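You operate a simulated robot arm through the tools that you are given. There is no shell and no other tool. Be economical: measure what you need, move in short steps, check, and stop when the job is done.

You run a simulated two-armed robot. Do the job below in one go: nothing can be reset, and whatever is moved stays where it is left.

Task
Clamp the narrow dark ring in the ring jig and scrub its rust off.
Fine: hold the jig while you throw its lever; use the orange pad and put it back; the ring stays clamped. Set down upright: orange pad. What is to be rubbed or washed off counts as gone when no trace of it is left.

Only the result counts: the job must be done as asked and must still hold three seconds after the hand-in. Knocking over, shifting, dropping, spilling or breaking anything else fails it.

Robot
Two 7-joint arms with two-finger parallel grippers on one trunk, on a base that drives. Base frame: it is fixed to the floor where the robot stands at the start and does not move with it; the origin is under the middle of the robot, x ahead of it, y to its left, z up. Readings come in cm, rad, newtons and seconds.
The left shoulder is at the start at [6, 14.3, 92.6], the right one opposite. With the tool pointing down near the work surface each hand reaches from about 30 to 72 cm from the robot's upright axis, wherever it stands, measured 20 degrees to its own side. Places, roughly: lever of the ring jig [50, 0, 90]; narrow dark ring (9x8x2 cm) [70, 0, 90]; nest of the ring jig [50, 10, 90]. Payload 1.57 kg a hand.
The TCP of each hand is the grasp point between the finger pads, 3 cm short of the fingertips. In the tool frame z runs along the fingers and y along their closing line. The gripper opens to 11 cm. The fingers are 2.4 cm wide and 1.2 cm thick; the gripper's body (4.8 by 11.2 cm) begins 7.8 cm behind the TCP.
Orientation is that of the tool frame in the base frame, as a unit quaternion [w, x, y, z]. With the fingers straight down and closing along the base's y, the tool's x points along the base's -x, its y along +y and its z along -z.

Tools
- The arms move only by the tool play_rows. It takes "left_series", "right_series" or both (then of equal length, played together; a hand with none holds still); each is a list of rows, each a list of 3 entries, a list of its own where there are three numbers: the shift along the base's x, y, z in cm, then the turn, a rotation vector about the base's x, y, z in rad, then the gripper command, from -1 (shut) to 1 (fully open), values between in proportion. In form: [[[x, y, z], [wx, wy, wz], fingers], ...]. A call has 1 to 20 rows; each row is the pose to reach, as a shift and turn from the pose commanded when the call began. Each row takes 0.2 s and may step no farther than 5 cm and 0.15 rad from the row before; otherwise, or with a gripper value out of range, the whole call is refused. A pose out of reach is approached as far as the arm can. The call stops where the force on the tool passes 40 N (or 10 N more than at its start, if that is more) or the arm is blocked; 0.2 s more then pass. Each finger travels about 4.5 cm/s and halts on what it meets, pressing with about 28 N; the grip force reading is that of the motor and also rises with nothing between the fingers. The clock runs only during rows and for 0.2 s after the last one: add rows that repeat a pose to give the fingers time. It gives the time, the measured TCP pose, the force on the tool (base axes), the opening and the grip force at its end, in the units of the frame above (readings bear some noise), with the torque about the TCP (base axes, N m) and any sound that the robot's microphone picked up.
- Cameras (640 x 400 px; columns grow to the right, rows downward): "scene" is now at [4.76, -0.98, 153.49]; the picture's right is [-0.12, -0.99, 0.00], its down [-0.76, 0.09, -0.65] and it looks along [0.64, -0.08, -0.76] (base axes); focal length 268 px, centre (320, 200). "left" rides on the left gripper at [7, -1.6, -14.1] in its tool frame; the picture's right is [0.23, 0.97, 0.00], its down [-0.86, 0.20, -0.48] and it looks along [-0.47, 0.11, 0.88] (tool axes); focal length 222 px, centre (320, 200). "right" rides on the right gripper at [7, 1.6, -14.1] in its tool frame; the picture's right is [-0.23, 0.97, 0.00], its down [-0.86, -0.20, -0.48] and it looks along [-0.47, -0.11, 0.88] (tool axes); focal length 222 px, centre (320, 200). There is no depth. A picture from a camera that has moved, and an enlarged one, comes with that camera's place and axes in the base frame and with its lens.
- get_image(camera): a new picture of that camera. No time passes.
- lift_body(by): slides the trunk up (or, below 0, down) by that many cm; the arms and the scene camera ride with it, the base frame stays. It gives what a move gives, with no picture.
- roll_base(legs): drives the robot by 1 to 6 legs, each [ahead, left, turn to the left] in cm, cm and rad, along the robot's own axes; the way and the turn of a leg run together, so that a leg with both is an arc; at most 150 cm and 3.142 rad a leg. The arms and the cameras ride along, it lands a little off, and it stops where it bumps. It gives what a move gives.
- head_to(pan, tilt): turns the head with the scene camera to pan (to the left, within 1.501 rad either way) and tilt (down, from -0.506 to 1.204), counted from straight ahead of the robot. It gives what a move gives.
- inspect(camera, box): a new picture of the part [left, top, right, bottom] of that camera's present view, enlarged. No time passes.
- job_done(): hands the job in; it is judged then, once.

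Go step by step. Nothing tells you exact positions but the pictures and the camera data: compare them with the known pose of the tool, close in by small moves and look again before you grip or let go. The budget is 120 turns and 100 pictures, counting those below and the enlarged ones. Unless the task says otherwise, let go and move clear before handing in.

The tools are called after ">>>" by a JSON object that holds its "api" and its "payload". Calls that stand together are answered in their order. play_rows: Moves the arms, as the interface text tells. Its arguments: {"type":"object","properties":{"left_series":{"type":"array"},"right_series":{"type":"array"}},"required":[]} The other tools are called the same way: lift_body (by) slides the trunk up or down; roll_base (legs) drives the base; head_to (pan, tilt) turns the head that bears the scene camera; get_image (camera) takes a picture; inspect (camera, box) takes an enlarged picture of a part of a camera's view; job_done () hands the job in.

At the start:

```text
clock: 0.0
left_ee_pos: [46.05, 18.78, 99.99]
left_tool_rot: [0.0, 0.0, 1.0, 0.0]
left_contact_force: [0.1, 0.1, -0.2]
left_torque: [0.0, 0.02, 0.02]
left_opening: 10.98
left_grasp_force: 0.1
right_ee_pos: [46.87, -15.88, 99.98]
right_tool_rot: [0.0, 0.0, 1.0, 0.0]
right_contact_force: [-0.5, 0.6, 0.2]
right_torque: [-0.01, -0.01, 0.01]
right_opening: 11.0
right_grasp_force: 0.1
trunk travel left (down, up): [-52.5, 6.5]
robot x, y, heading: [-0.08, 0.09, -0.004]
head pan, tilt: [-0.119, 0.869]
```

scene: 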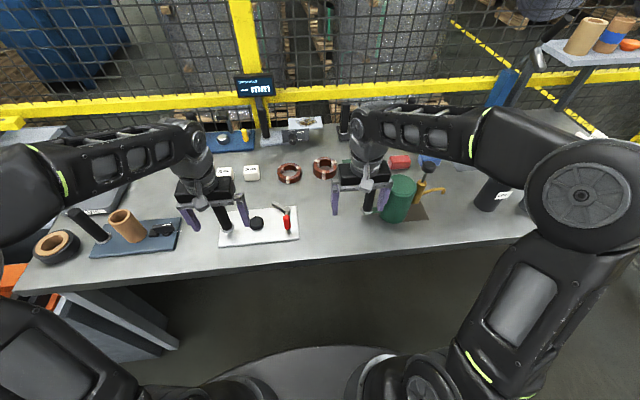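
right: 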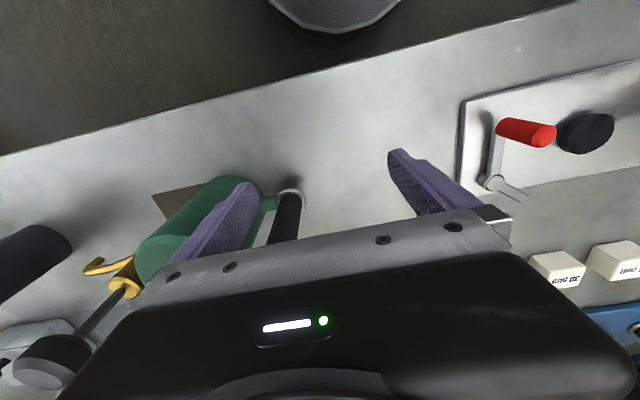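
left: 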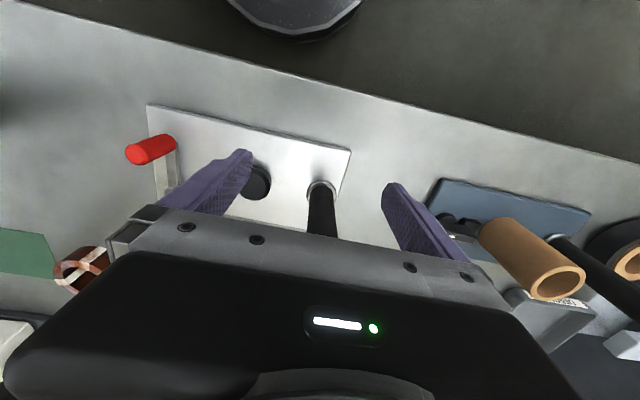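

I see a white plate jig with a red lever and black posts, two copper-coloured rings behind it, and other fixtures. I'll enlarge the workspace to identify ring, pad and jig.

>>> {"api": "inspect", "payload": {"camera": "scene", "box": [200, 150, 360, 250]}}

>>> {"api": "inspect", "payload": {"camera": "scene", "box": [200, 80, 440, 230]}}

>>> {"api": "inspect", "payload": {"camera": "scene", "box": [0, 160, 200, 290]}}

```text
4.00 times, centred on (280, 200) of scene
camera zoom: at [4.76, -0.98, 153.49], right [-0.12, -0.99, 0.0], down [-0.76, 0.09, -0.65], along [0.64, -0.08, -0.76], focal length 1074 px, centre (480, 200)
```

zoom: 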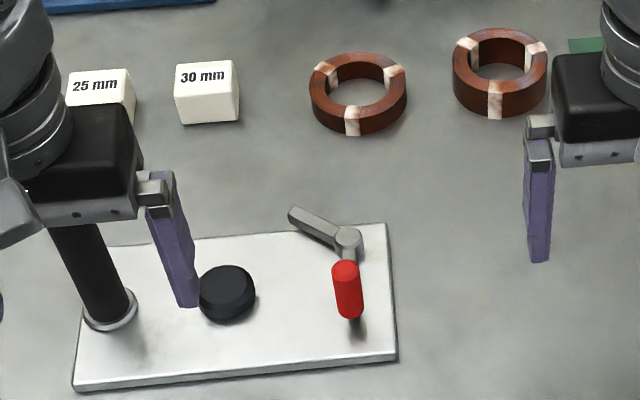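

```text
2.67 times, centred on (320, 155) of scene
camera zoom: at [4.76, -0.98, 153.49], right [-0.12, -0.99, 0.0], down [-0.76, 0.09, -0.65], along [0.64, -0.08, -0.76], focal length 716 px, centre (320, 320)
```

zoom: 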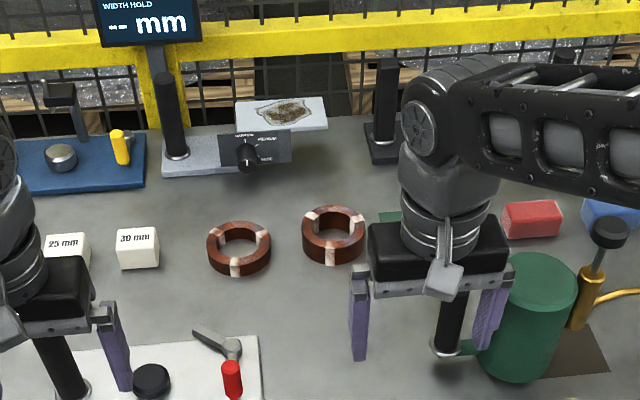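

```text
3.08 times, centred on (100, 225) of scene
camera zoom: at [4.76, -0.98, 153.49], right [-0.12, -0.99, 0.0], down [-0.76, 0.09, -0.65], along [0.64, -0.08, -0.76], focal length 826 px, centre (997, 123)
```

zoom: 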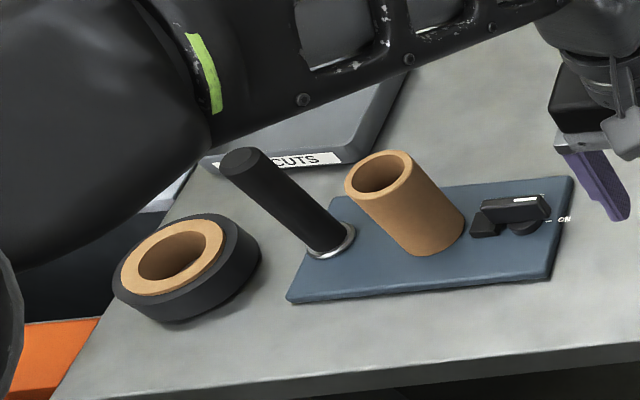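

The left of the two rusty rings, at about [71, 1], fits the given place. Next I look for the orange pad by turning the head.

>>> {"api": "head_to", "payload": {"pan": -0.7, "tilt": 0.6}}

>>> {"api": "get_image", "payload": {"camera": "scene"}}

>>> {"api": "head_to", "payload": {"pan": 0.8, "tilt": 0.8}}

>>> {"api": "get_image", "payload": {"camera": "scene"}}

```text
clock: 1.0
left_ee_pos: [46.14, 18.85, 99.87]
left_tool_rot: [0.0, 0.0, 1.0, 0.0]
left_contact_force: [0.0, 0.4, 0.1]
left_torque: [-0.05, 0.02, -0.02]
left_opening: 11.01
left_grasp_force: 0.0
right_ee_pos: [46.98, -15.94, 99.89]
right_tool_rot: [0.0, -0.001, 1.0, 0.0]
right_contact_force: [-0.1, 0.1, -0.2]
right_torque: [0.02, 0.02, 0.02]
right_opening: 11.01
right_grasp_force: 0.0
trunk travel left (down, up): [-52.5, 6.5]
robot x, y, heading: [-0.04, 0.08, 0.001]
head pan, tilt: [-0.7, 0.6]
```

```text
93 pictures are left
camera scene: at [3.86, -5.76, 155.73], right [-0.64, -0.77, 0.0], down [-0.43, 0.36, -0.82], along [0.63, -0.53, -0.57], focal length 268 px, centre (320, 200)
```

scene: 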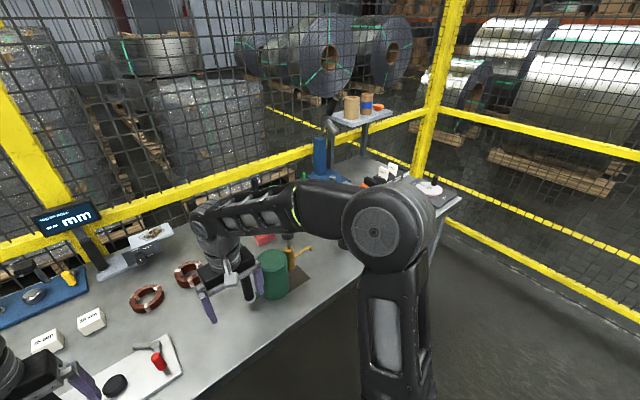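

```text
clock: 2.6
left_ee_pos: [46.06, 18.81, 100.03]
left_tool_rot: [0.0, 0.0, 1.0, 0.0]
left_contact_force: [-0.3, 0.3, -0.2]
left_torque: [-0.02, 0.01, 0.0]
left_opening: 11.0
left_grasp_force: 0.0
right_ee_pos: [46.87, -16.11, 99.92]
right_tool_rot: [0.001, -0.001, 1.0, -0.001]
right_contact_force: [0.1, 0.3, -0.9]
right_torque: [0.03, -0.03, 0.02]
right_opening: 10.96
right_grasp_force: 0.1
trunk travel left (down, up): [-52.5, 6.5]
robot x, y, heading: [0.12, -0.03, -0.003]
head pan, tilt: [0.799, 0.799]
```

```text
92 pictures are left
camera scene: at [2.72, 5.71, 154.04], right [0.72, -0.7, 0.0], down [-0.5, -0.51, -0.7], along [0.49, 0.5, -0.72], focal length 268 px, centre (320, 200)
```

scene: 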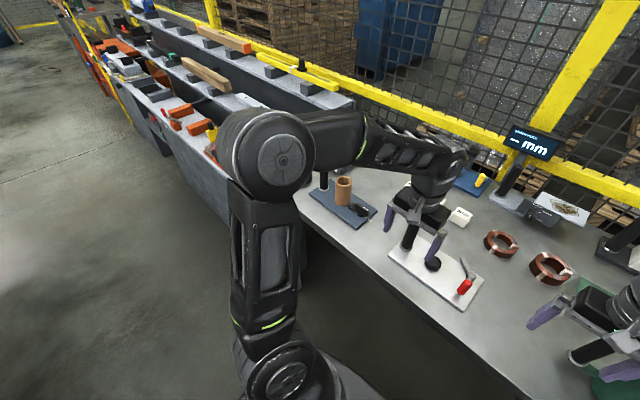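

The orange pad is not clearly visible; the right arm hides part of the table. I enlarge the shelf at the far right and raise the right arm out of the way.

>>> {"api": "play_rows", "payload": {"right_series": [[[-2, -3, 3], [0, 0, 0], 1], [[-4, -6, 6], [0, 0, 0], 1], [[-6, -9, 9], [0, 0, 0], 1], [[-8, -12, 12], [0, 0, 0], 1], [[-10, -15, 15], [0, 0, 0], 1]]}}

>>> {"api": "head_to", "payload": {"pan": -0.6, "tilt": 0.6}}

>>> {"api": "get_image", "payload": {"camera": "scene"}}

>>> {"api": "inspect", "payload": {"camera": "scene", "box": [180, 80, 400, 300]}}

>>> {"api": "get_image", "payload": {"camera": "right"}}

```text
clock: 4.0
left_ee_pos: [46.08, 18.6, 100.0]
left_tool_rot: [0.0, 0.0, 1.0, 0.001]
left_contact_force: [0.5, 1.0, 0.0]
left_torque: [0.05, -0.03, 0.04]
left_opening: 10.97
left_grasp_force: 0.0
right_ee_pos: [39.54, -23.42, 115.15]
right_tool_rot: [0.04, -0.091, 0.995, 0.005]
right_contact_force: [-0.5, -1.3, 0.2]
right_torque: [0.06, -0.04, 0.0]
right_opening: 10.99
right_grasp_force: 0.0
right hand out of reach, approached as far as the arm can: row 4, 5
trunk travel left (down, up): [-52.5, 6.5]
robot x, y, heading: [0.31, -0.12, 0.002]
head pan, tilt: [0.799, 0.799]
stopped in row 5 (right hand): the arm was blocked; the commanded pose is now the measured one
```

```text
clock: 5.5
left_ee_pos: [46.1, 18.9, 99.91]
left_tool_rot: [0.0, -0.001, 1.0, 0.0]
left_contact_force: [0.2, 0.3, 0.1]
left_torque: [-0.03, 0.0, 0.0]
left_opening: 11.0
left_grasp_force: 0.1
right_ee_pos: [39.25, -23.2, 115.16]
right_tool_rot: [0.04, -0.091, 0.995, 0.002]
right_contact_force: [0.2, 0.1, -0.3]
right_torque: [-0.02, 0.01, -0.01]
right_opening: 11.02
right_grasp_force: 0.1
trunk travel left (down, up): [-52.5, 6.5]
robot x, y, heading: [-0.04, 0.08, -0.001]
head pan, tilt: [-0.6, 0.6]
```

```text
91 pictures are left
camera scene: at [4.35, -5.04, 155.73], right [-0.56, -0.83, 0.0], down [-0.47, 0.32, -0.82], along [0.68, -0.47, -0.57], focal length 268 px, centre (320, 200)
```

scene: 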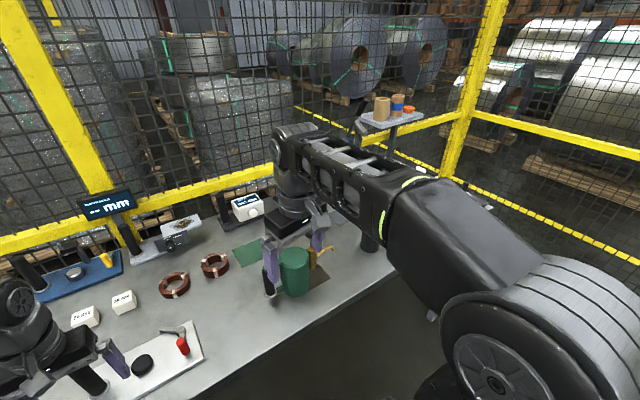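

```text
1.82 times, centred on (290, 190) of scene
camera zoom: at [4.35, -5.04, 155.73], right [-0.56, -0.83, 0.0], down [-0.47, 0.32, -0.82], along [0.68, -0.47, -0.57], focal length 488 px, centre (374, 218)
```

zoom: 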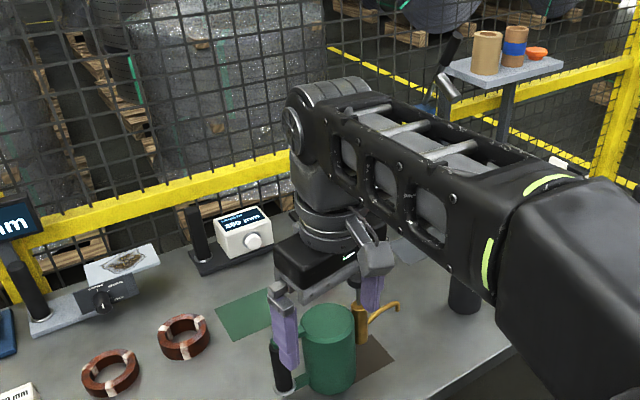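

```text
89 pictures are left
camera right: at [31.11, -22.98, 128.75], right [0.05, 1.0, 0.02], down [0.84, -0.05, 0.55], along [0.55, -0.01, -0.84], focal length 222 px, centre (320, 200)
```

right: 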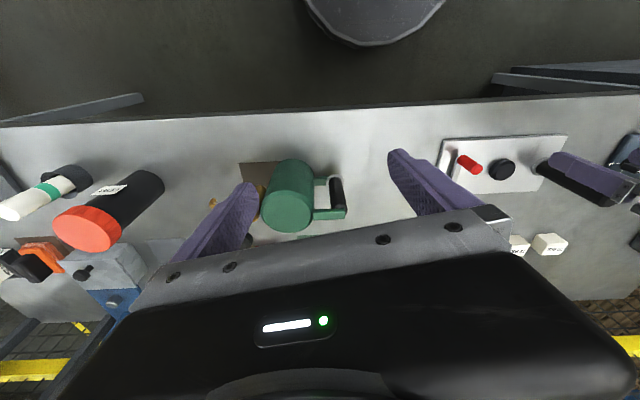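

An orange thing shows in the right gripper's view at (45,255). I enlarge that.

>>> {"api": "inspect", "payload": {"camera": "right", "box": [0, 150, 160, 350]}}

>>> {"api": "inspect", "payload": {"camera": "right", "box": [420, 110, 640, 260]}}

```text
2.00 times, centred on (80, 250) of right
camera zoom: at [31.11, -22.98, 128.75], right [0.05, 1.0, 0.02], down [0.84, -0.05, 0.55], along [0.55, -0.01, -0.84], focal length 444 px, centre (800, 100)
```

zoom: 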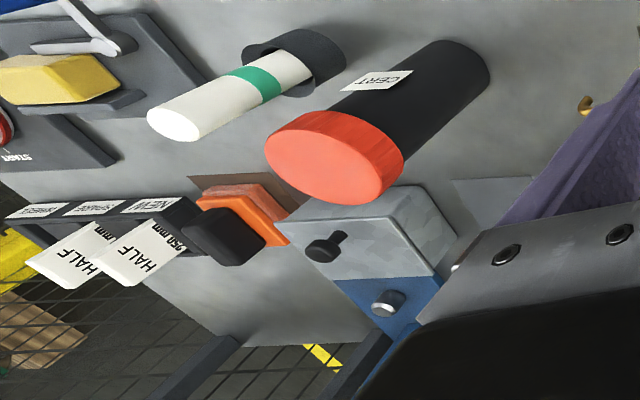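

```text
2.67 times, centred on (530, 185) of right
camera zoom: at [31.11, -22.98, 128.75], right [0.05, 1.0, 0.02], down [0.84, -0.05, 0.55], along [0.55, -0.01, -0.84], focal length 592 px, centre (-240, 240)
```

zoom: 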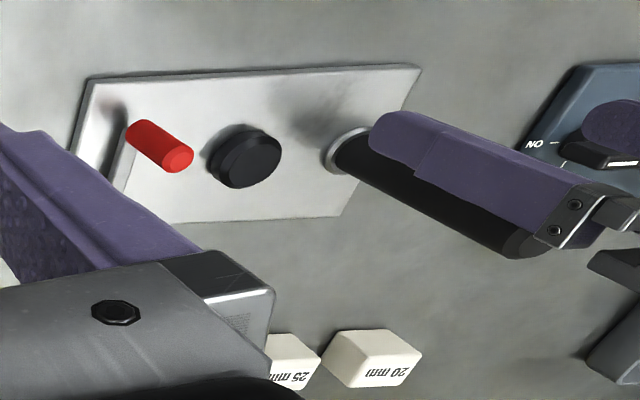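

The orange pad with a dark grip stands at about [68, -89] on a brown mat, so I'll have to drive for it later. First I raise the left hand, drive ahead 10 cm to bring the ring within reach, and look again.

>>> {"api": "play_rows", "payload": {"left_series": [[[0, 0, 3], [0, 0, 0], 1], [[0, 0, 6], [0, 0, 0], 1], [[0, 0, 9], [0, 0, 0], 1], [[0, 0, 12], [0, 0, 0], 1]]}}

>>> {"api": "roll_base", "payload": {"legs": [[10, 0, 0]]}}

>>> {"api": "head_to", "payload": {"pan": 0.1, "tilt": 1.0}}

>>> {"api": "get_image", "payload": {"camera": "scene"}}

>>> {"api": "get_image", "payload": {"camera": "left"}}

```text
clock: 6.5
left_ee_pos: [45.85, 18.85, 110.08]
left_tool_rot: [0.0, 0.0, 1.0, 0.0]
left_contact_force: [0.2, -0.5, -1.1]
left_torque: [-0.01, 0.0, 0.0]
left_opening: 10.98
left_grasp_force: 0.0
left hand out of reach, approached as far as the arm can: row 4
right_ee_pos: [39.44, -23.14, 115.27]
right_tool_rot: [0.04, -0.09, 0.995, 0.003]
right_contact_force: [-0.2, 0.1, 0.2]
right_torque: [-0.03, 0.0, 0.02]
right_opening: 11.01
right_grasp_force: 0.0
trunk travel left (down, up): [-52.5, 6.5]
robot x, y, heading: [-0.47, -0.4, 0.001]
head pan, tilt: [-0.6, 0.6]
```

```text
clock: 7.7
left_ee_pos: [55.81, 18.9, 110.05]
left_tool_rot: [-0.001, 0.0, 1.0, 0.0]
left_contact_force: [0.0, 0.3, -0.6]
left_torque: [0.0, 0.07, 0.02]
left_opening: 11.02
left_grasp_force: 0.0
right_ee_pos: [49.24, -23.13, 115.1]
right_tool_rot: [0.039, -0.091, 0.995, 0.003]
right_contact_force: [0.1, 0.2, -0.9]
right_torque: [-0.02, 0.04, -0.01]
right_opening: 10.98
right_grasp_force: 0.1
trunk travel left (down, up): [-52.5, 6.5]
robot x, y, heading: [9.62, 0.11, -0.001]
head pan, tilt: [-0.6, 0.6]
```

```text
clock: 8.7
left_ee_pos: [55.59, 18.86, 110.13]
left_tool_rot: [0.0, 0.0, 1.0, 0.001]
left_contact_force: [0.3, 0.4, 0.2]
left_torque: [0.0, -0.03, 0.03]
left_opening: 11.0
left_grasp_force: 0.1
right_ee_pos: [49.19, -23.25, 115.11]
right_tool_rot: [0.04, -0.09, 0.995, 0.003]
right_contact_force: [-0.1, -0.3, -0.7]
right_torque: [-0.02, -0.01, 0.02]
right_opening: 10.99
right_grasp_force: 0.2
trunk travel left (down, up): [-52.5, 6.5]
robot x, y, heading: [9.81, 0.38, -0.001]
head pan, tilt: [0.099, 1.0]
```

```text
86 pictures are left
camera scene: at [13.8, 0.63, 152.53], right [0.1, -1.0, 0.0], down [-0.84, -0.08, -0.54], along [0.54, 0.05, -0.84], focal length 268 px, centre (320, 200)
```

scene: 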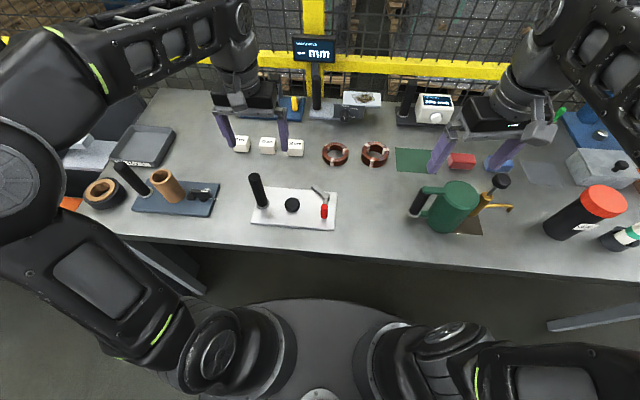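

```text
85 pictures are left
camera left: at [48.71, 17.24, 124.18], right [-0.23, 0.97, 0.0], down [0.86, 0.2, 0.48], along [0.47, 0.11, -0.88], focal length 222 px, centre (320, 200)
```

left: 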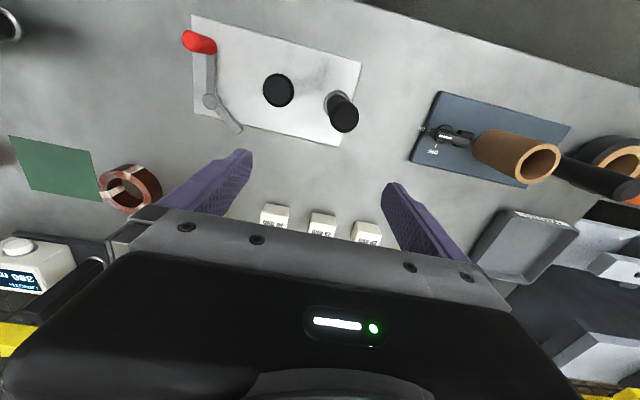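

Now a clear overview. I enlarge the jig and the ring.

>>> {"api": "inspect", "payload": {"camera": "scene", "box": [240, 130, 400, 230]}}

>>> {"api": "inspect", "payload": {"camera": "scene", "box": [480, 70, 640, 230]}}

```text
4.00 times, centred on (320, 180) of scene
camera zoom: at [13.8, 0.63, 152.53], right [0.1, -1.0, 0.0], down [-0.84, -0.08, -0.54], along [0.54, 0.05, -0.84], focal length 1074 px, centre (320, 280)
```

zoom: 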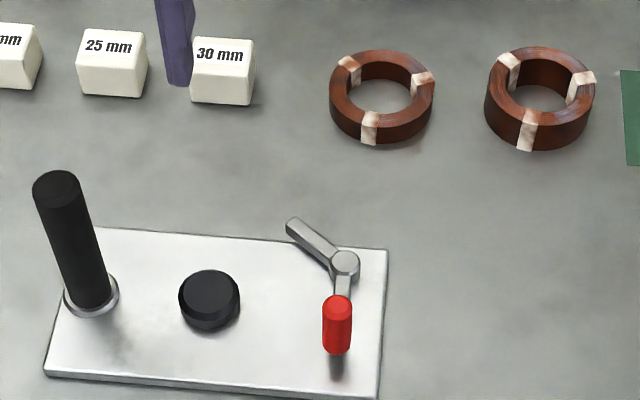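

```text
2.50 times, centred on (560, 150) of scene
camera zoom: at [13.8, 0.63, 152.53], right [0.1, -1.0, 0.0], down [-0.84, -0.08, -0.54], along [0.54, 0.05, -0.84], focal length 671 px, centre (-280, 325)
```

zoom: 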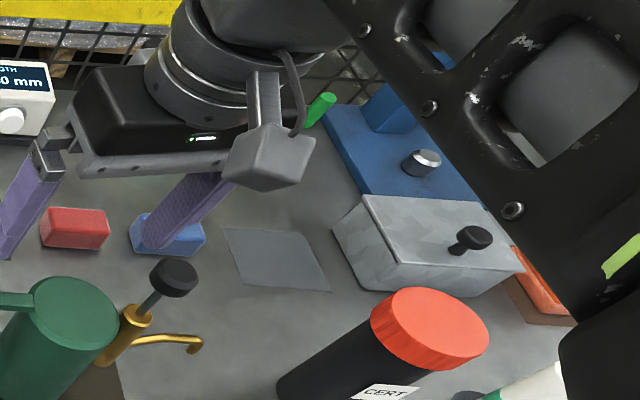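

Ring centre is about [72, 1.2] (Ø8.1), nest disc about [51, 11.4] (Ø4), the lever pivot to the right of it with a red upright handle. I bring the right hand, straightened, towards the ring.

>>> {"api": "play_rows", "payload": {"right_series": [[[2, 3, 0], [0, 0.04, -0.09], 1], [[4, 6, -1], [0, 0.08, -0.18], 1], [[7, 9, -2], [0, 0.08, -0.18], 1], [[10, 12, -3], [0, 0.08, -0.18], 1], [[13, 15, -4], [0, 0.08, -0.18], 1], [[15, 18, -5], [0, 0.08, -0.18], 1]]}}

>>> {"api": "get_image", "payload": {"camera": "right"}}

```text
clock: 10.1
left_ee_pos: [55.75, 18.75, 110.06]
left_tool_rot: [-0.001, 0.0, 1.0, 0.0]
left_contact_force: [0.6, 0.0, -0.4]
left_torque: [-0.02, 0.0, 0.03]
left_opening: 11.01
left_grasp_force: 0.0
right_ee_pos: [63.35, -5.34, 108.52]
right_tool_rot: [0.004, 0.001, 1.0, 0.003]
right_contact_force: [1.6, -0.3, 0.1]
right_torque: [-0.04, -0.01, 0.04]
right_opening: 11.01
right_grasp_force: 0.0
right hand out of reach, approached as far as the arm can: row 1, 2, 3, 4, 5, 6
trunk travel left (down, up): [-52.5, 6.5]
robot x, y, heading: [10.07, -0.2, -0.005]
head pan, tilt: [0.099, 1.0]
```

```text
82 pictures are left
camera right: at [56.25, -3.82, 122.67], right [0.23, 0.97, 0.01], down [0.85, -0.2, 0.48], along [0.47, -0.1, -0.88], focal length 222 px, centre (320, 200)
```

right: 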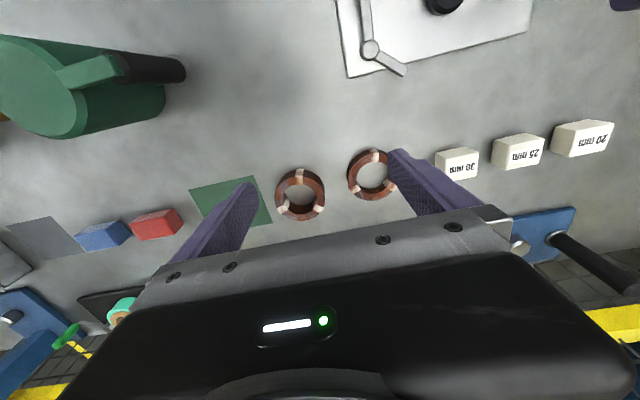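

The ring reads as [71.5, 1.7]. I move over it at z=100 and turn the hand 90° so it closes along x.

>>> {"api": "play_rows", "payload": {"right_series": [[[1, 1, -2], [0, 0, 0.14], 1], [[2, 2, -4], [0, 0, 0.28], 1], [[3, 3, -6], [0, 0, 0.42], 1], [[4, 4, -8], [0, 0, 0.56], 1], [[5, 5, -9], [0, 0, 0.7], 1], [[6, 6, -9], [0, 0, 0.84], 1], [[7, 6.7, -9], [0, 0, 0.98], 1], [[8.2, 6.8, -9], [0, 0, 1.12], 1], [[8.2, 6.8, -9], [0, 0, 1.26], 1], [[8.2, 6.8, -9], [0, 0, 1.4], 1], [[8.2, 6.8, -9], [0, 0, 1.54], 1], [[8.2, 6.8, -9], [0, 0, 1.565], 1]]}}

>>> {"api": "get_image", "payload": {"camera": "right"}}

```text
clock: 12.7
left_ee_pos: [55.63, 18.84, 110.19]
left_tool_rot: [0.0, 0.001, 1.0, 0.0]
left_contact_force: [0.1, 0.3, 0.6]
left_torque: [0.01, 0.0, 0.0]
left_opening: 11.0
left_grasp_force: 0.0
right_ee_pos: [69.46, 1.11, 98.75]
right_tool_rot: [0.0, -0.706, 0.708, 0.001]
right_contact_force: [0.2, -0.7, 0.6]
right_torque: [0.01, 0.0, -0.01]
right_opening: 10.98
right_grasp_force: 0.0
right hand out of reach, approached as far as the arm can: row 7, 8, 9, 10, 11, 12
trunk travel left (down, up): [-52.5, 6.5]
robot x, y, heading: [9.98, 0.26, 0.003]
head pan, tilt: [0.099, 1.0]
```

```text
81 pictures are left
camera right: at [67.8, -5.89, 112.86], right [-0.97, 0.23, 0.0], down [0.2, 0.85, 0.48], along [0.11, 0.47, -0.88], focal length 222 px, centre (320, 200)
```

right: 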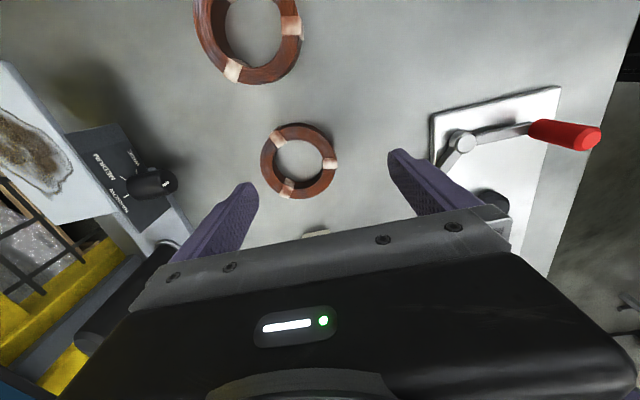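

The ring centre measures [71.75, 1.25]; the hand is about 2 cm short of reach, so I drive ahead 5 cm.

>>> {"api": "roll_base", "payload": {"legs": [[5, 0, 0]]}}

>>> {"api": "get_image", "payload": {"camera": "right"}}

```text
clock: 13.7
left_ee_pos: [60.78, 18.93, 110.01]
left_tool_rot: [0.0, 0.0, 1.0, 0.0]
left_contact_force: [0.6, 0.4, 0.4]
left_torque: [0.01, 0.03, -0.03]
left_opening: 11.02
left_grasp_force: 0.0
right_ee_pos: [74.5, 1.02, 98.67]
right_tool_rot: [-0.001, -0.705, 0.709, 0.002]
right_contact_force: [0.1, -0.7, -0.1]
right_torque: [0.01, 0.04, 0.05]
right_opening: 11.01
right_grasp_force: 0.1
trunk travel left (down, up): [-52.5, 6.5]
robot x, y, heading: [14.82, 0.06, 0.0]
head pan, tilt: [0.099, 1.0]
```

```text
80 pictures are left
camera right: at [72.86, -5.92, 112.77], right [-0.97, 0.23, 0.0], down [0.21, 0.85, 0.48], along [0.11, 0.47, -0.88], focal length 222 px, centre (320, 200)
```

right: 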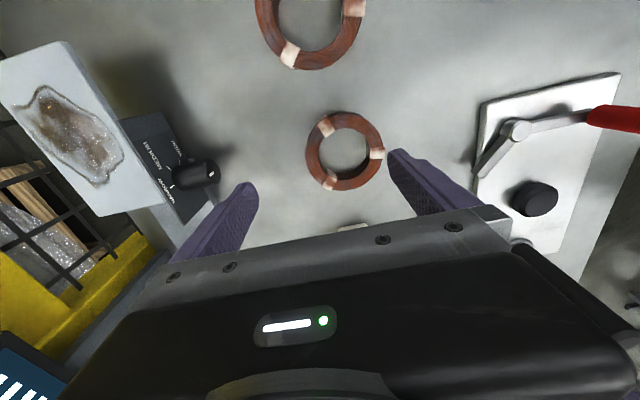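

Ring centre confirmed at [71.9, 1.25]. I centre over it and descend part-way, then check.

>>> {"api": "play_rows", "payload": {"right_series": [[[-2.6, 0.2, 0], [0, 0, 0], 1], [[-2.6, 0.2, -2], [0, 0, 0], 1], [[-2.6, 0.2, -4], [0, 0, 0], 1], [[-2.6, 0.2, -4], [0, 0, 0], 1]]}}

>>> {"api": "get_image", "payload": {"camera": "right"}}

>>> {"api": "inspect", "payload": {"camera": "scene", "box": [260, 110, 420, 240]}}

```text
clock: 14.7
left_ee_pos: [60.58, 18.9, 110.1]
left_tool_rot: [0.0, 0.001, 1.0, 0.001]
left_contact_force: [0.4, -0.7, 0.7]
left_torque: [0.02, 0.01, -0.01]
left_opening: 10.99
left_grasp_force: 0.1
right_ee_pos: [71.72, 1.16, 94.74]
right_tool_rot: [0.0, -0.705, 0.709, 0.002]
right_contact_force: [-0.1, 1.0, -0.6]
right_torque: [0.0, -0.03, -0.03]
right_opening: 11.01
right_grasp_force: 0.2
trunk travel left (down, up): [-52.5, 6.5]
robot x, y, heading: [14.49, -0.0, 0.001]
head pan, tilt: [0.099, 1.0]
```

```text
79 pictures are left
camera right: at [70.11, -5.75, 108.82], right [-0.97, 0.23, 0.0], down [0.21, 0.85, 0.48], along [0.11, 0.47, -0.88], focal length 222 px, centre (320, 200)
```

right: 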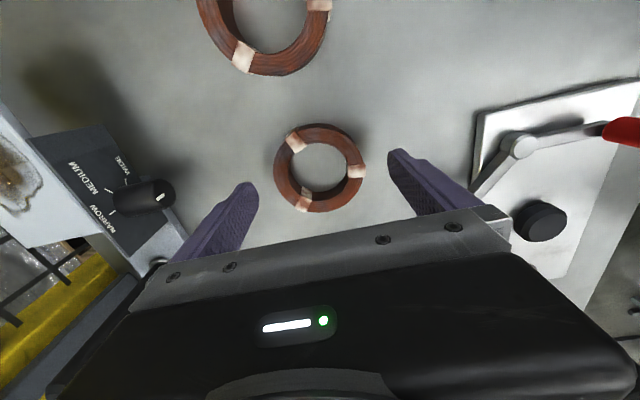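

```text
3.08 times, centred on (340, 175) of scene
camera zoom: at [18.73, 0.63, 152.53], right [0.1, -1.0, 0.0], down [-0.84, -0.08, -0.54], along [0.54, 0.05, -0.84], focal length 826 px, centre (258, 277)
```

zoom: 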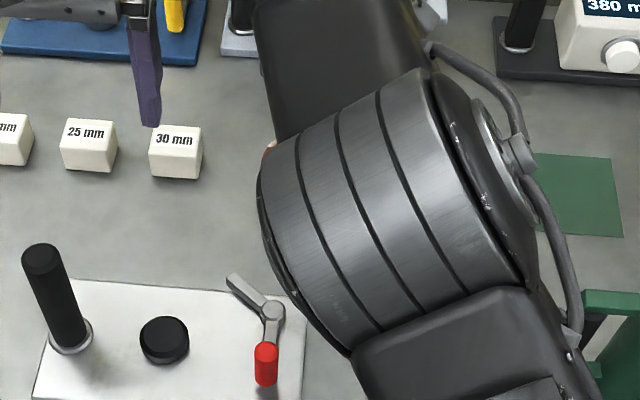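

Aligned within a few mm. I descend to finger height and grip the ring.

>>> {"api": "play_rows", "payload": {"right_series": [[[0.1, -0.1, -1.5], [0, 0, 0], 1], [[0.1, -0.1, -2.6], [0, 0, 0], 1], [[0.1, -0.1, -3.1], [0, 0, 0], 1], [[0.1, -0.1, -3.1], [0, 0, 0], 1], [[0.1, -0.1, -3.1], [0, 0, 0], 0], [[0.1, -0.1, -3.1], [0, 0, 0], -1], [[0.1, -0.1, -3.1], [0, 0, 0], -1], [[0.1, -0.1, -3.1], [0, 0, 0], -1], [[0.1, -0.1, -3.1], [0, 0, 0], -1]]}}

>>> {"api": "get_image", "payload": {"camera": "right"}}

```text
clock: 16.6
left_ee_pos: [60.6, 18.91, 109.97]
left_tool_rot: [0.0, 0.0, 1.0, 0.0]
left_contact_force: [0.4, -0.7, 0.3]
left_torque: [-0.01, -0.02, 0.01]
left_opening: 11.01
left_grasp_force: 0.0
right_ee_pos: [71.85, 1.1, 91.51]
right_tool_rot: [0.0, -0.705, 0.709, 0.002]
right_contact_force: [0.2, 0.0, -0.3]
right_torque: [-0.08, -0.04, 0.04]
right_opening: 7.04
right_grasp_force: 28.1
trunk travel left (down, up): [-52.5, 6.5]
robot x, y, heading: [14.6, -0.08, -0.0]
head pan, tilt: [0.099, 1.0]
```

```text
77 pictures are left
camera right: at [70.18, -5.91, 105.73], right [-0.97, 0.23, 0.0], down [0.21, 0.85, 0.48], along [0.11, 0.47, -0.88], focal length 222 px, centre (320, 200)
```

right: 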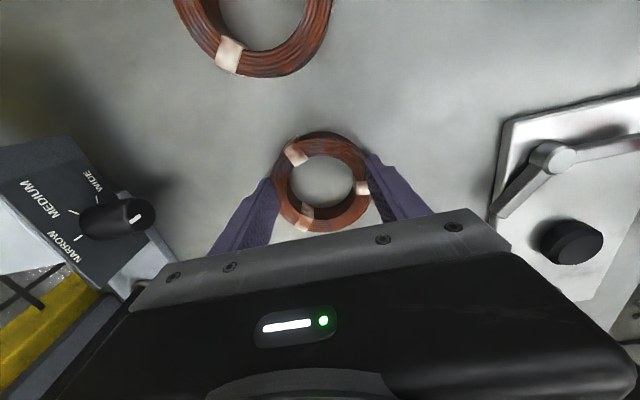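

The grip closed at 7.0 cm, less than my 8 cm estimate. I enlarge to see how the fingers sit.

>>> {"api": "inspect", "payload": {"camera": "right", "box": [240, 100, 420, 240]}}

```text
2.86 times, centred on (330, 170) of right
camera zoom: at [70.18, -5.91, 105.73], right [-0.97, 0.23, 0.0], down [0.21, 0.85, 0.48], along [0.11, 0.47, -0.88], focal length 635 px, centre (291, 286)
```

zoom: 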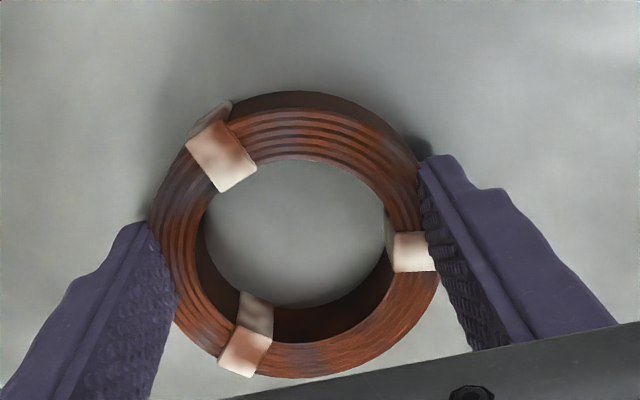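

It is a banded wire coil, held at its sides. I lift it and move the left hand out of the way to the left.

>>> {"api": "play_rows", "payload": {"left_series": [[[0, 4, 0], [0, 0, 0], 1], [[0, 8, 0], [0, 0, 0], 1], [[-2, 12, 0], [0, 0, 0], 1], [[-4, 14, -1], [0, 0, 0], 1], [[-6, 14, -2], [0, 0, 0], 1]], "right_series": [[[0, 0, 1], [0, 0, 0], -1], [[0, 0, 2], [0, 0, 0], -1], [[0, 0, 4], [0, 0, 0], -1], [[0, 0, 6], [0, 0, 0], -1], [[0, 0, 7], [0, 0, 0], -1]]}}

>>> {"api": "get_image", "payload": {"camera": "right"}}

>>> {"api": "get_image", "payload": {"camera": "left"}}

```text
clock: 17.9
left_ee_pos: [54.59, 32.9, 108.1]
left_tool_rot: [0.0, 0.0, 1.0, 0.0]
left_contact_force: [-0.6, -0.4, -0.4]
left_torque: [0.0, -0.01, 0.01]
left_opening: 11.0
left_grasp_force: 0.1
right_ee_pos: [71.72, 1.1, 98.66]
right_tool_rot: [0.0, -0.705, 0.709, 0.001]
right_contact_force: [-0.1, -0.9, -1.4]
right_torque: [-0.02, -0.03, 0.0]
right_opening: 7.03
right_grasp_force: 28.3
trunk travel left (down, up): [-52.5, 6.5]
robot x, y, heading: [14.61, -0.22, -0.004]
head pan, tilt: [0.099, 1.0]
```

```text
75 pictures are left
camera right: at [70.13, -5.78, 112.8], right [-0.97, 0.23, 0.0], down [0.2, 0.85, 0.48], along [0.11, 0.47, -0.88], focal length 222 px, centre (320, 200)
```

right: 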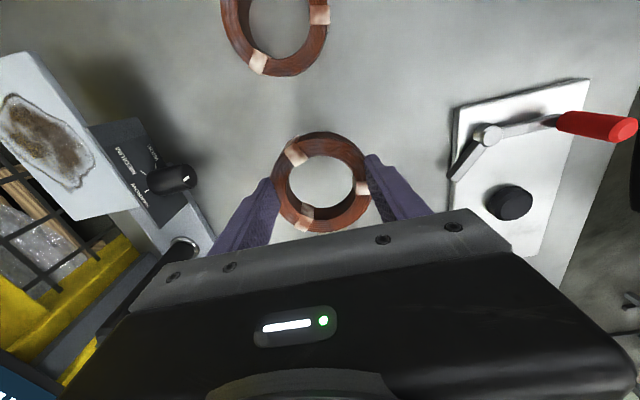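

```text
74 pictures are left
camera left: at [47.57, 31.38, 122.21], right [-0.23, 0.97, 0.0], down [0.85, 0.2, 0.48], along [0.47, 0.11, -0.88], focal length 222 px, centre (320, 200)
```

left: 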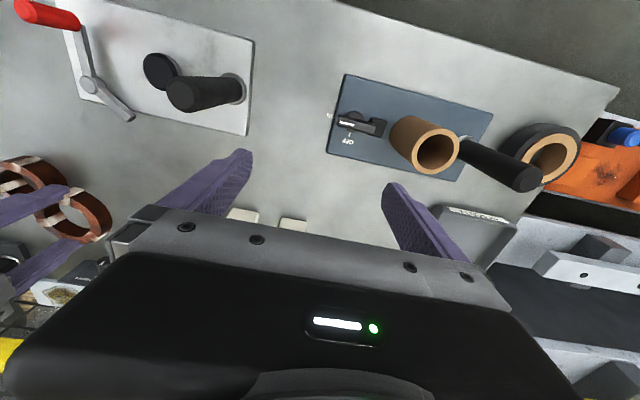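

Ring held well. By intersecting views, the nest disc is at about [51.7, 11.8] with its top near z=90; the jig's handle post at [51.4, 20.7] reaches about z=101. I carry the ring over the nest.

>>> {"api": "play_rows", "payload": {"right_series": [[[-4, 2.2, 0], [0, 0, 0], -1], [[-8, 4.4, 0], [0, 0, 0], -1], [[-12, 6.6, 0], [0, 0, 0], -1], [[-16, 8.8, 0], [0, 0, 0], -1], [[-19.9, 11, 0], [0, 0, 0], -1], [[-19.9, 11, -2], [0, 0, 0], -1], [[-19.9, 11, -3], [0, 0, 0], -1], [[-19.9, 11, -3], [0, 0, 0], -1]]}}

>>> {"api": "get_image", "payload": {"camera": "right"}}

>>> {"api": "get_image", "payload": {"camera": "left"}}

>>> {"api": "get_image", "payload": {"camera": "scene"}}

```text
clock: 19.6
left_ee_pos: [54.66, 32.92, 108.02]
left_tool_rot: [0.0, 0.0, 1.0, 0.0]
left_contact_force: [-0.1, -0.3, 0.2]
left_torque: [-0.02, -0.02, -0.02]
left_opening: 11.04
left_grasp_force: 0.1
right_ee_pos: [52.11, 12.2, 95.31]
right_tool_rot: [0.0, -0.705, 0.709, 0.002]
right_contact_force: [-0.3, 0.0, -1.3]
right_torque: [-0.04, 0.02, -0.01]
right_opening: 7.01
right_grasp_force: 28.0
trunk travel left (down, up): [-52.5, 6.5]
robot x, y, heading: [14.79, 0.08, -0.003]
head pan, tilt: [0.099, 1.0]
```

```text
73 pictures are left
camera right: at [50.48, 5.27, 109.57], right [-0.97, 0.23, 0.0], down [0.21, 0.85, 0.48], along [0.11, 0.47, -0.88], focal length 222 px, centre (320, 200)
```

right: 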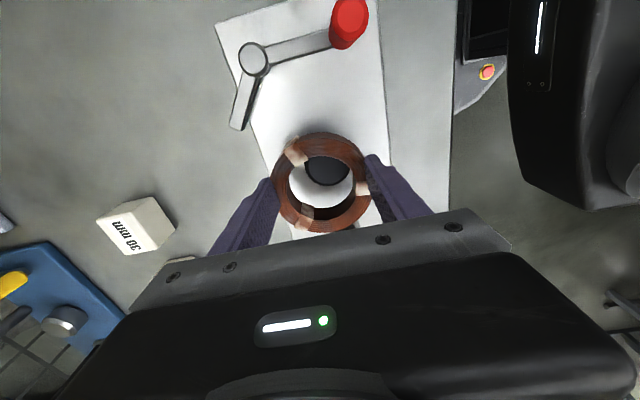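

```text
72 pictures are left
camera left: at [47.67, 31.36, 122.2], right [-0.23, 0.97, 0.0], down [0.86, 0.2, 0.48], along [0.47, 0.11, -0.88], focal length 222 px, centre (320, 200)
```

left: 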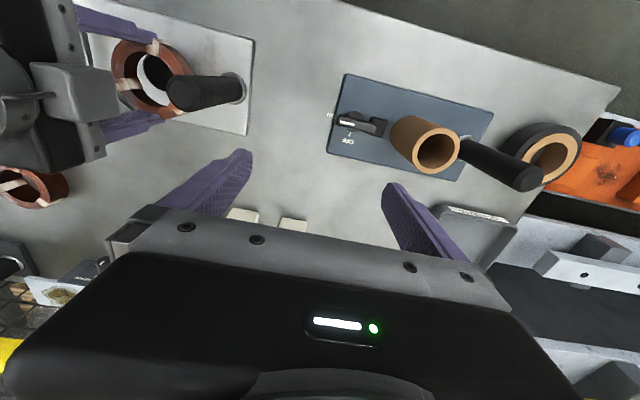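

```text
71 pictures are left
camera scene: at [18.75, 0.65, 152.53], right [0.1, -1.0, 0.0], down [-0.84, -0.08, -0.54], along [0.54, 0.05, -0.84], focal length 268 px, centre (320, 200)
```

scene: 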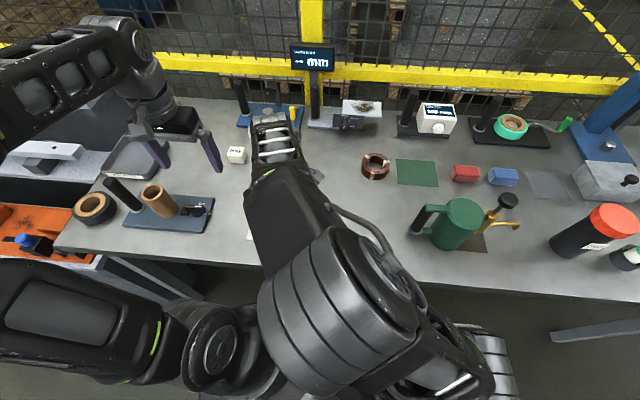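

The disc shows through the ring's hole, close to centred. I enlarge for a precise offset.

>>> {"api": "inspect", "payload": {"camera": "right", "box": [250, 110, 410, 250]}}

>>> {"api": "inspect", "payload": {"camera": "left", "box": [70, 20, 260, 140]}}

```text
2.86 times, centred on (330, 180) of right
camera zoom: at [50.48, 5.27, 109.57], right [-0.97, 0.23, 0.0], down [0.21, 0.85, 0.48], along [0.11, 0.47, -0.88], focal length 635 px, centre (291, 257)
```

zoom: 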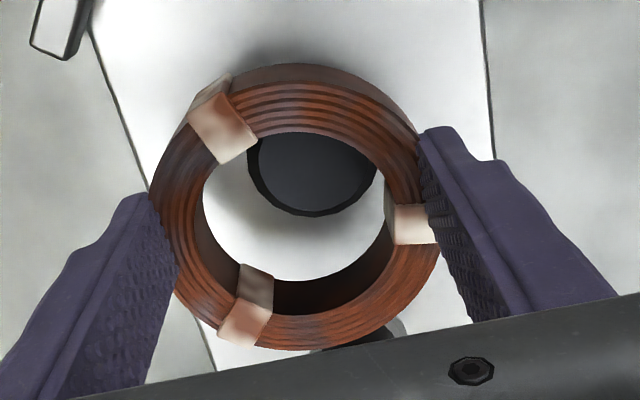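

```text
3.33 times, centred on (165, 80) of left
camera zoom: at [47.67, 31.36, 122.2], right [-0.23, 0.97, 0.0], down [0.86, 0.2, 0.48], along [0.47, 0.11, -0.88], focal length 740 px, centre (837, 600)
```

zoom: 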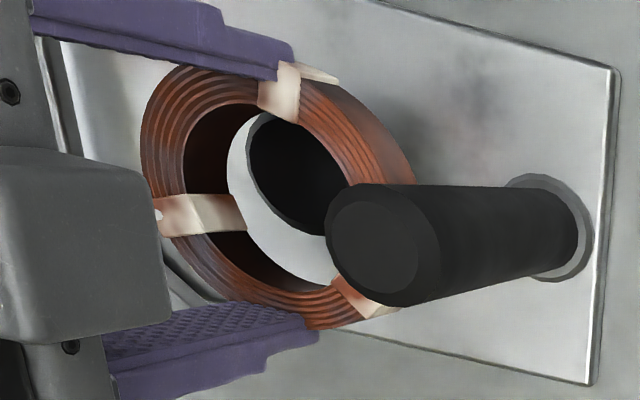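

Combining both views, the ring sits about 0.75 cm too far in +x and 0.8 cm in +y. I correct that, lower 1 cm and look again.

>>> {"api": "play_rows", "payload": {"right_series": [[[-0.4, -0.4, 0], [0, 0, 0], -1], [[-0.75, -0.8, 0], [0, 0, 0], -1], [[-0.75, -0.8, -1], [0, 0, 0], -1], [[-0.75, -0.8, -1], [0, 0, 0], -1]]}}

>>> {"api": "inspect", "payload": {"camera": "right", "box": [250, 110, 410, 250]}}

>>> {"api": "inspect", "payload": {"camera": "left", "box": [70, 20, 260, 140]}}

```text
clock: 20.6
left_ee_pos: [54.65, 33.06, 108.11]
left_tool_rot: [0.0, 0.0, 1.0, 0.0]
left_contact_force: [0.4, 0.7, -0.2]
left_torque: [0.02, -0.03, 0.02]
left_opening: 10.98
left_grasp_force: 0.1
right_ee_pos: [51.25, 11.38, 94.55]
right_tool_rot: [0.001, -0.705, 0.709, 0.001]
right_contact_force: [0.5, 0.1, -1.6]
right_torque: [0.02, 0.0, 0.0]
right_opening: 7.03
right_grasp_force: 28.1
trunk travel left (down, up): [-52.5, 6.5]
robot x, y, heading: [14.7, -0.04, -0.002]
head pan, tilt: [0.099, 1.0]
```

```text
2.86 times, centred on (330, 180) of right
camera zoom: at [49.54, 4.39, 108.71], right [-0.97, 0.23, 0.0], down [0.2, 0.85, 0.48], along [0.11, 0.47, -0.88], focal length 635 px, centre (291, 257)
```

zoom: 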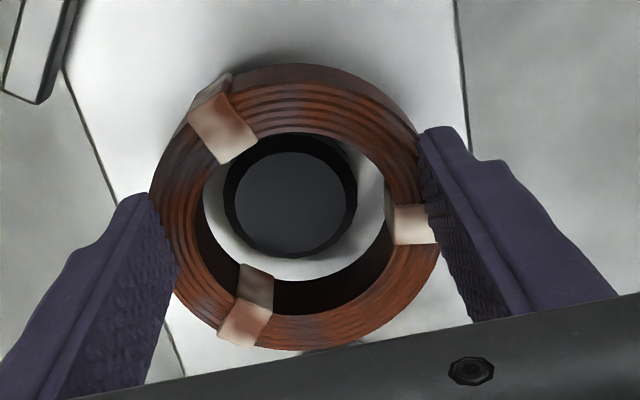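

```text
3.33 times, centred on (165, 80) of left
camera zoom: at [47.65, 31.35, 122.21], right [-0.23, 0.97, 0.0], down [0.86, 0.2, 0.48], along [0.47, 0.11, -0.88], focal length 740 px, centre (837, 600)
```

zoom: 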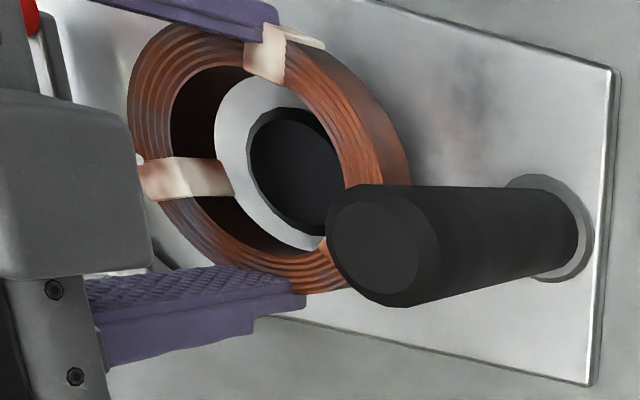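

Triangulating both views: disc [51.35, 12.05, 90.7], ring centre [51.1, 11.85]. I shift +0.25, +0.2 and lower gently.

>>> {"api": "play_rows", "payload": {"right_series": [[[0.25, 0.2, 0], [0, 0, 0], -1], [[0.25, 0.2, 0], [0, 0, 0], -1], [[0.25, 0.2, -0.4], [0, 0, 0], -1], [[0.25, 0.2, -0.8], [0, 0, 0], -1], [[0.25, 0.2, -0.8], [0, 0, 0], -1]]}}

>>> {"api": "inspect", "payload": {"camera": "right", "box": [250, 110, 410, 250]}}

>>> {"api": "inspect", "payload": {"camera": "left", "box": [70, 20, 260, 140]}}

```text
clock: 21.9
left_ee_pos: [54.6, 32.91, 108.11]
left_tool_rot: [0.001, 0.0, 1.0, 0.001]
left_contact_force: [-0.5, -0.1, 0.5]
left_torque: [-0.01, 0.01, 0.02]
left_opening: 11.03
left_grasp_force: 0.0
right_ee_pos: [51.4, 11.61, 93.83]
right_tool_rot: [0.0, -0.706, 0.709, 0.0]
right_contact_force: [0.8, 0.7, -0.7]
right_torque: [0.0, -0.02, 0.02]
right_opening: 7.04
right_grasp_force: 27.3
trunk travel left (down, up): [-52.5, 6.5]
robot x, y, heading: [14.74, 0.12, -0.005]
head pan, tilt: [0.099, 1.0]
```

```text
2.86 times, centred on (330, 180) of right
camera zoom: at [49.8, 4.57, 107.93], right [-0.97, 0.23, 0.0], down [0.21, 0.85, 0.48], along [0.11, 0.47, -0.88], focal length 635 px, centre (291, 257)
```

zoom: 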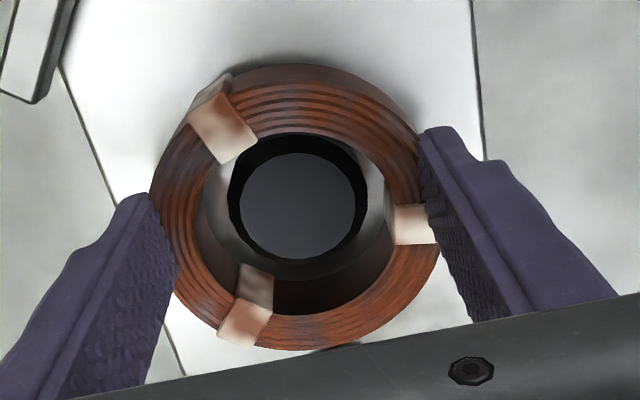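

```text
3.33 times, centred on (165, 80) of left
camera zoom: at [47.65, 31.36, 122.21], right [-0.23, 0.97, 0.0], down [0.86, 0.2, 0.48], along [0.47, 0.11, -0.88], focal length 740 px, centre (837, 600)
```

zoom: 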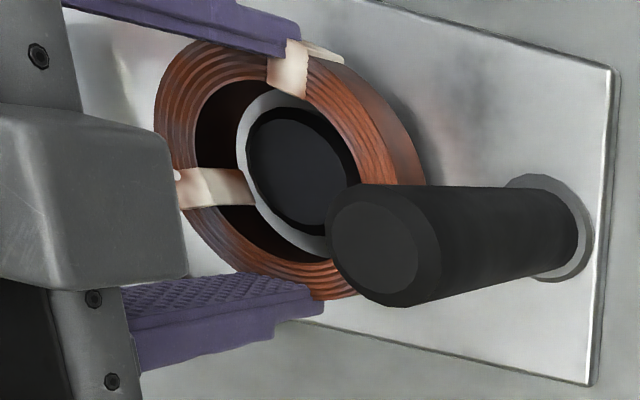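

The disc is now centred in the ring's lower rim. I lower the rest of the way gently.

>>> {"api": "play_rows", "payload": {"right_series": [[[0, 0, -0.3], [0, 0, 0], -1], [[0, 0, -0.6], [0, 0, 0], -1], [[0, 0, -0.9], [0, 0, 0], -1], [[0, 0, -1.2], [0, 0, 0], -1], [[0, 0, -1.2], [0, 0, 0], -1]]}}

>>> {"api": "inspect", "payload": {"camera": "right", "box": [250, 110, 410, 250]}}

>>> {"api": "inspect", "payload": {"camera": "left", "box": [70, 20, 260, 140]}}

```text
clock: 23.1
left_ee_pos: [54.65, 32.96, 108.17]
left_tool_rot: [0.0, 0.001, 1.0, 0.0]
left_contact_force: [-0.3, 0.6, -0.4]
left_torque: [-0.02, 0.01, 0.02]
left_opening: 11.01
left_grasp_force: 0.0
right_ee_pos: [51.5, 11.65, 92.77]
right_tool_rot: [0.001, -0.706, 0.709, 0.0]
right_contact_force: [0.9, -1.8, 17.8]
right_torque: [-0.46, 0.2, 0.08]
right_opening: 7.07
right_grasp_force: 28.4
trunk travel left (down, up): [-52.5, 6.5]
robot x, y, heading: [14.64, -0.03, -0.001]
head pan, tilt: [0.099, 1.0]
```

```text
2.86 times, centred on (330, 180) of right
camera zoom: at [49.73, 4.56, 106.9], right [-0.97, 0.23, 0.0], down [0.2, 0.85, 0.48], along [0.11, 0.47, -0.88], focal length 635 px, centre (291, 257)
```

zoom: 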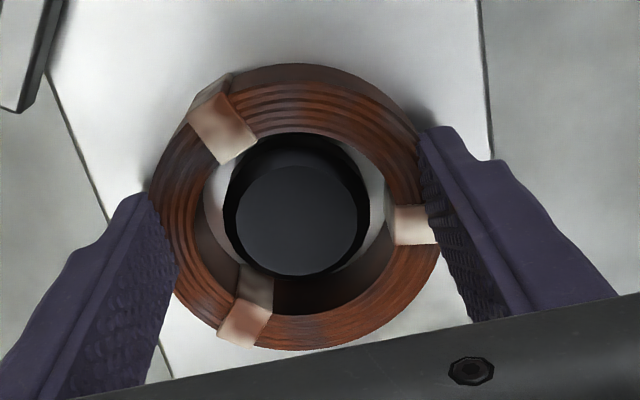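

```text
3.33 times, centred on (165, 80) of left
camera zoom: at [47.57, 31.32, 122.28], right [-0.23, 0.97, 0.0], down [0.85, 0.2, 0.48], along [0.47, 0.11, -0.88], focal length 740 px, centre (837, 600)
```

zoom: 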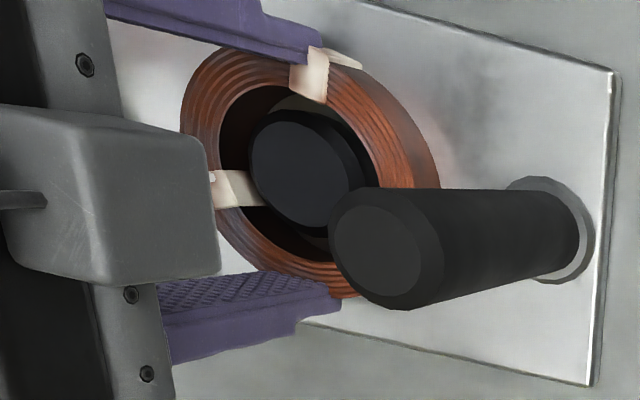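

The ring met the plate (ring bottom at about z=89.3, below the disc top). I ease off, open and look.

>>> {"api": "play_rows", "payload": {"right_series": [[[0, 0, 0.2], [0, 0, 0], -1], [[0, 0, 0.2], [0, 0, 0], 0.6], [[0, 0, 0.2], [0, 0, 0], 0.8], [[0, 0, 0.2], [0, 0, 0], 0.8], [[0, 0, 0.2], [0, 0, 0], 0.8]]}}

>>> {"api": "get_image", "payload": {"camera": "right"}}

>>> {"api": "inspect", "payload": {"camera": "left", "box": [70, 20, 260, 140]}}

```text
clock: 24.2
left_ee_pos: [54.71, 33.0, 108.01]
left_tool_rot: [-0.001, 0.001, 1.0, 0.0]
left_contact_force: [-0.5, 0.5, 0.5]
left_torque: [0.02, 0.03, 0.01]
left_opening: 10.99
left_grasp_force: 0.2
right_ee_pos: [51.53, 11.59, 92.76]
right_tool_rot: [0.0, -0.706, 0.709, 0.001]
right_contact_force: [0.0, -0.7, -1.1]
right_torque: [0.04, -0.02, 0.01]
right_opening: 9.93
right_grasp_force: 0.1
trunk travel left (down, up): [-52.5, 6.5]
robot x, y, heading: [14.72, 0.35, -0.002]
head pan, tilt: [0.099, 1.0]
```

```text
62 pictures are left
camera right: at [49.79, 4.56, 106.92], right [-0.97, 0.23, 0.0], down [0.2, 0.85, 0.48], along [0.11, 0.47, -0.88], focal length 222 px, centre (320, 200)
```

right: 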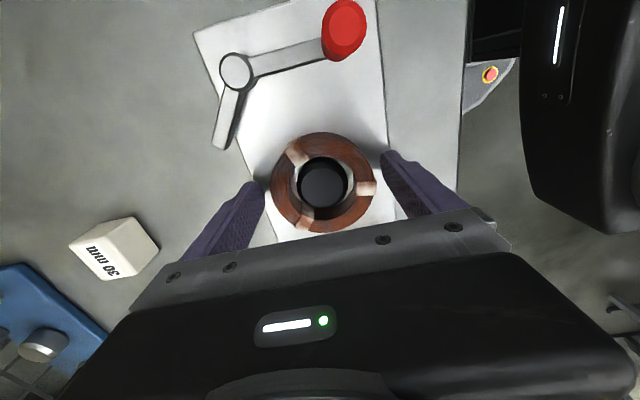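

```text
3.33 times, centred on (165, 80) of left
camera zoom: at [47.65, 31.36, 122.21], right [-0.23, 0.97, 0.0], down [0.86, 0.2, 0.48], along [0.47, 0.11, -0.88], focal length 740 px, centre (837, 600)
```

zoom: 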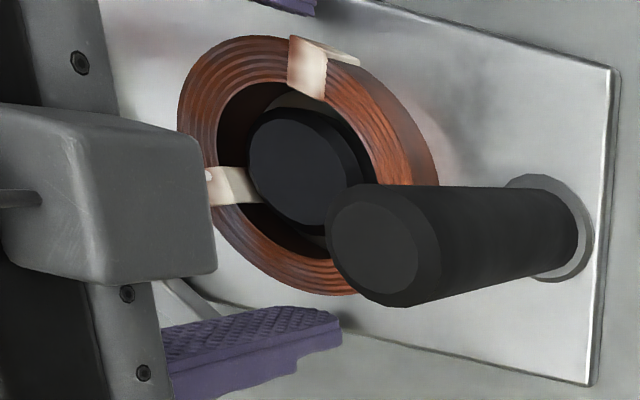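

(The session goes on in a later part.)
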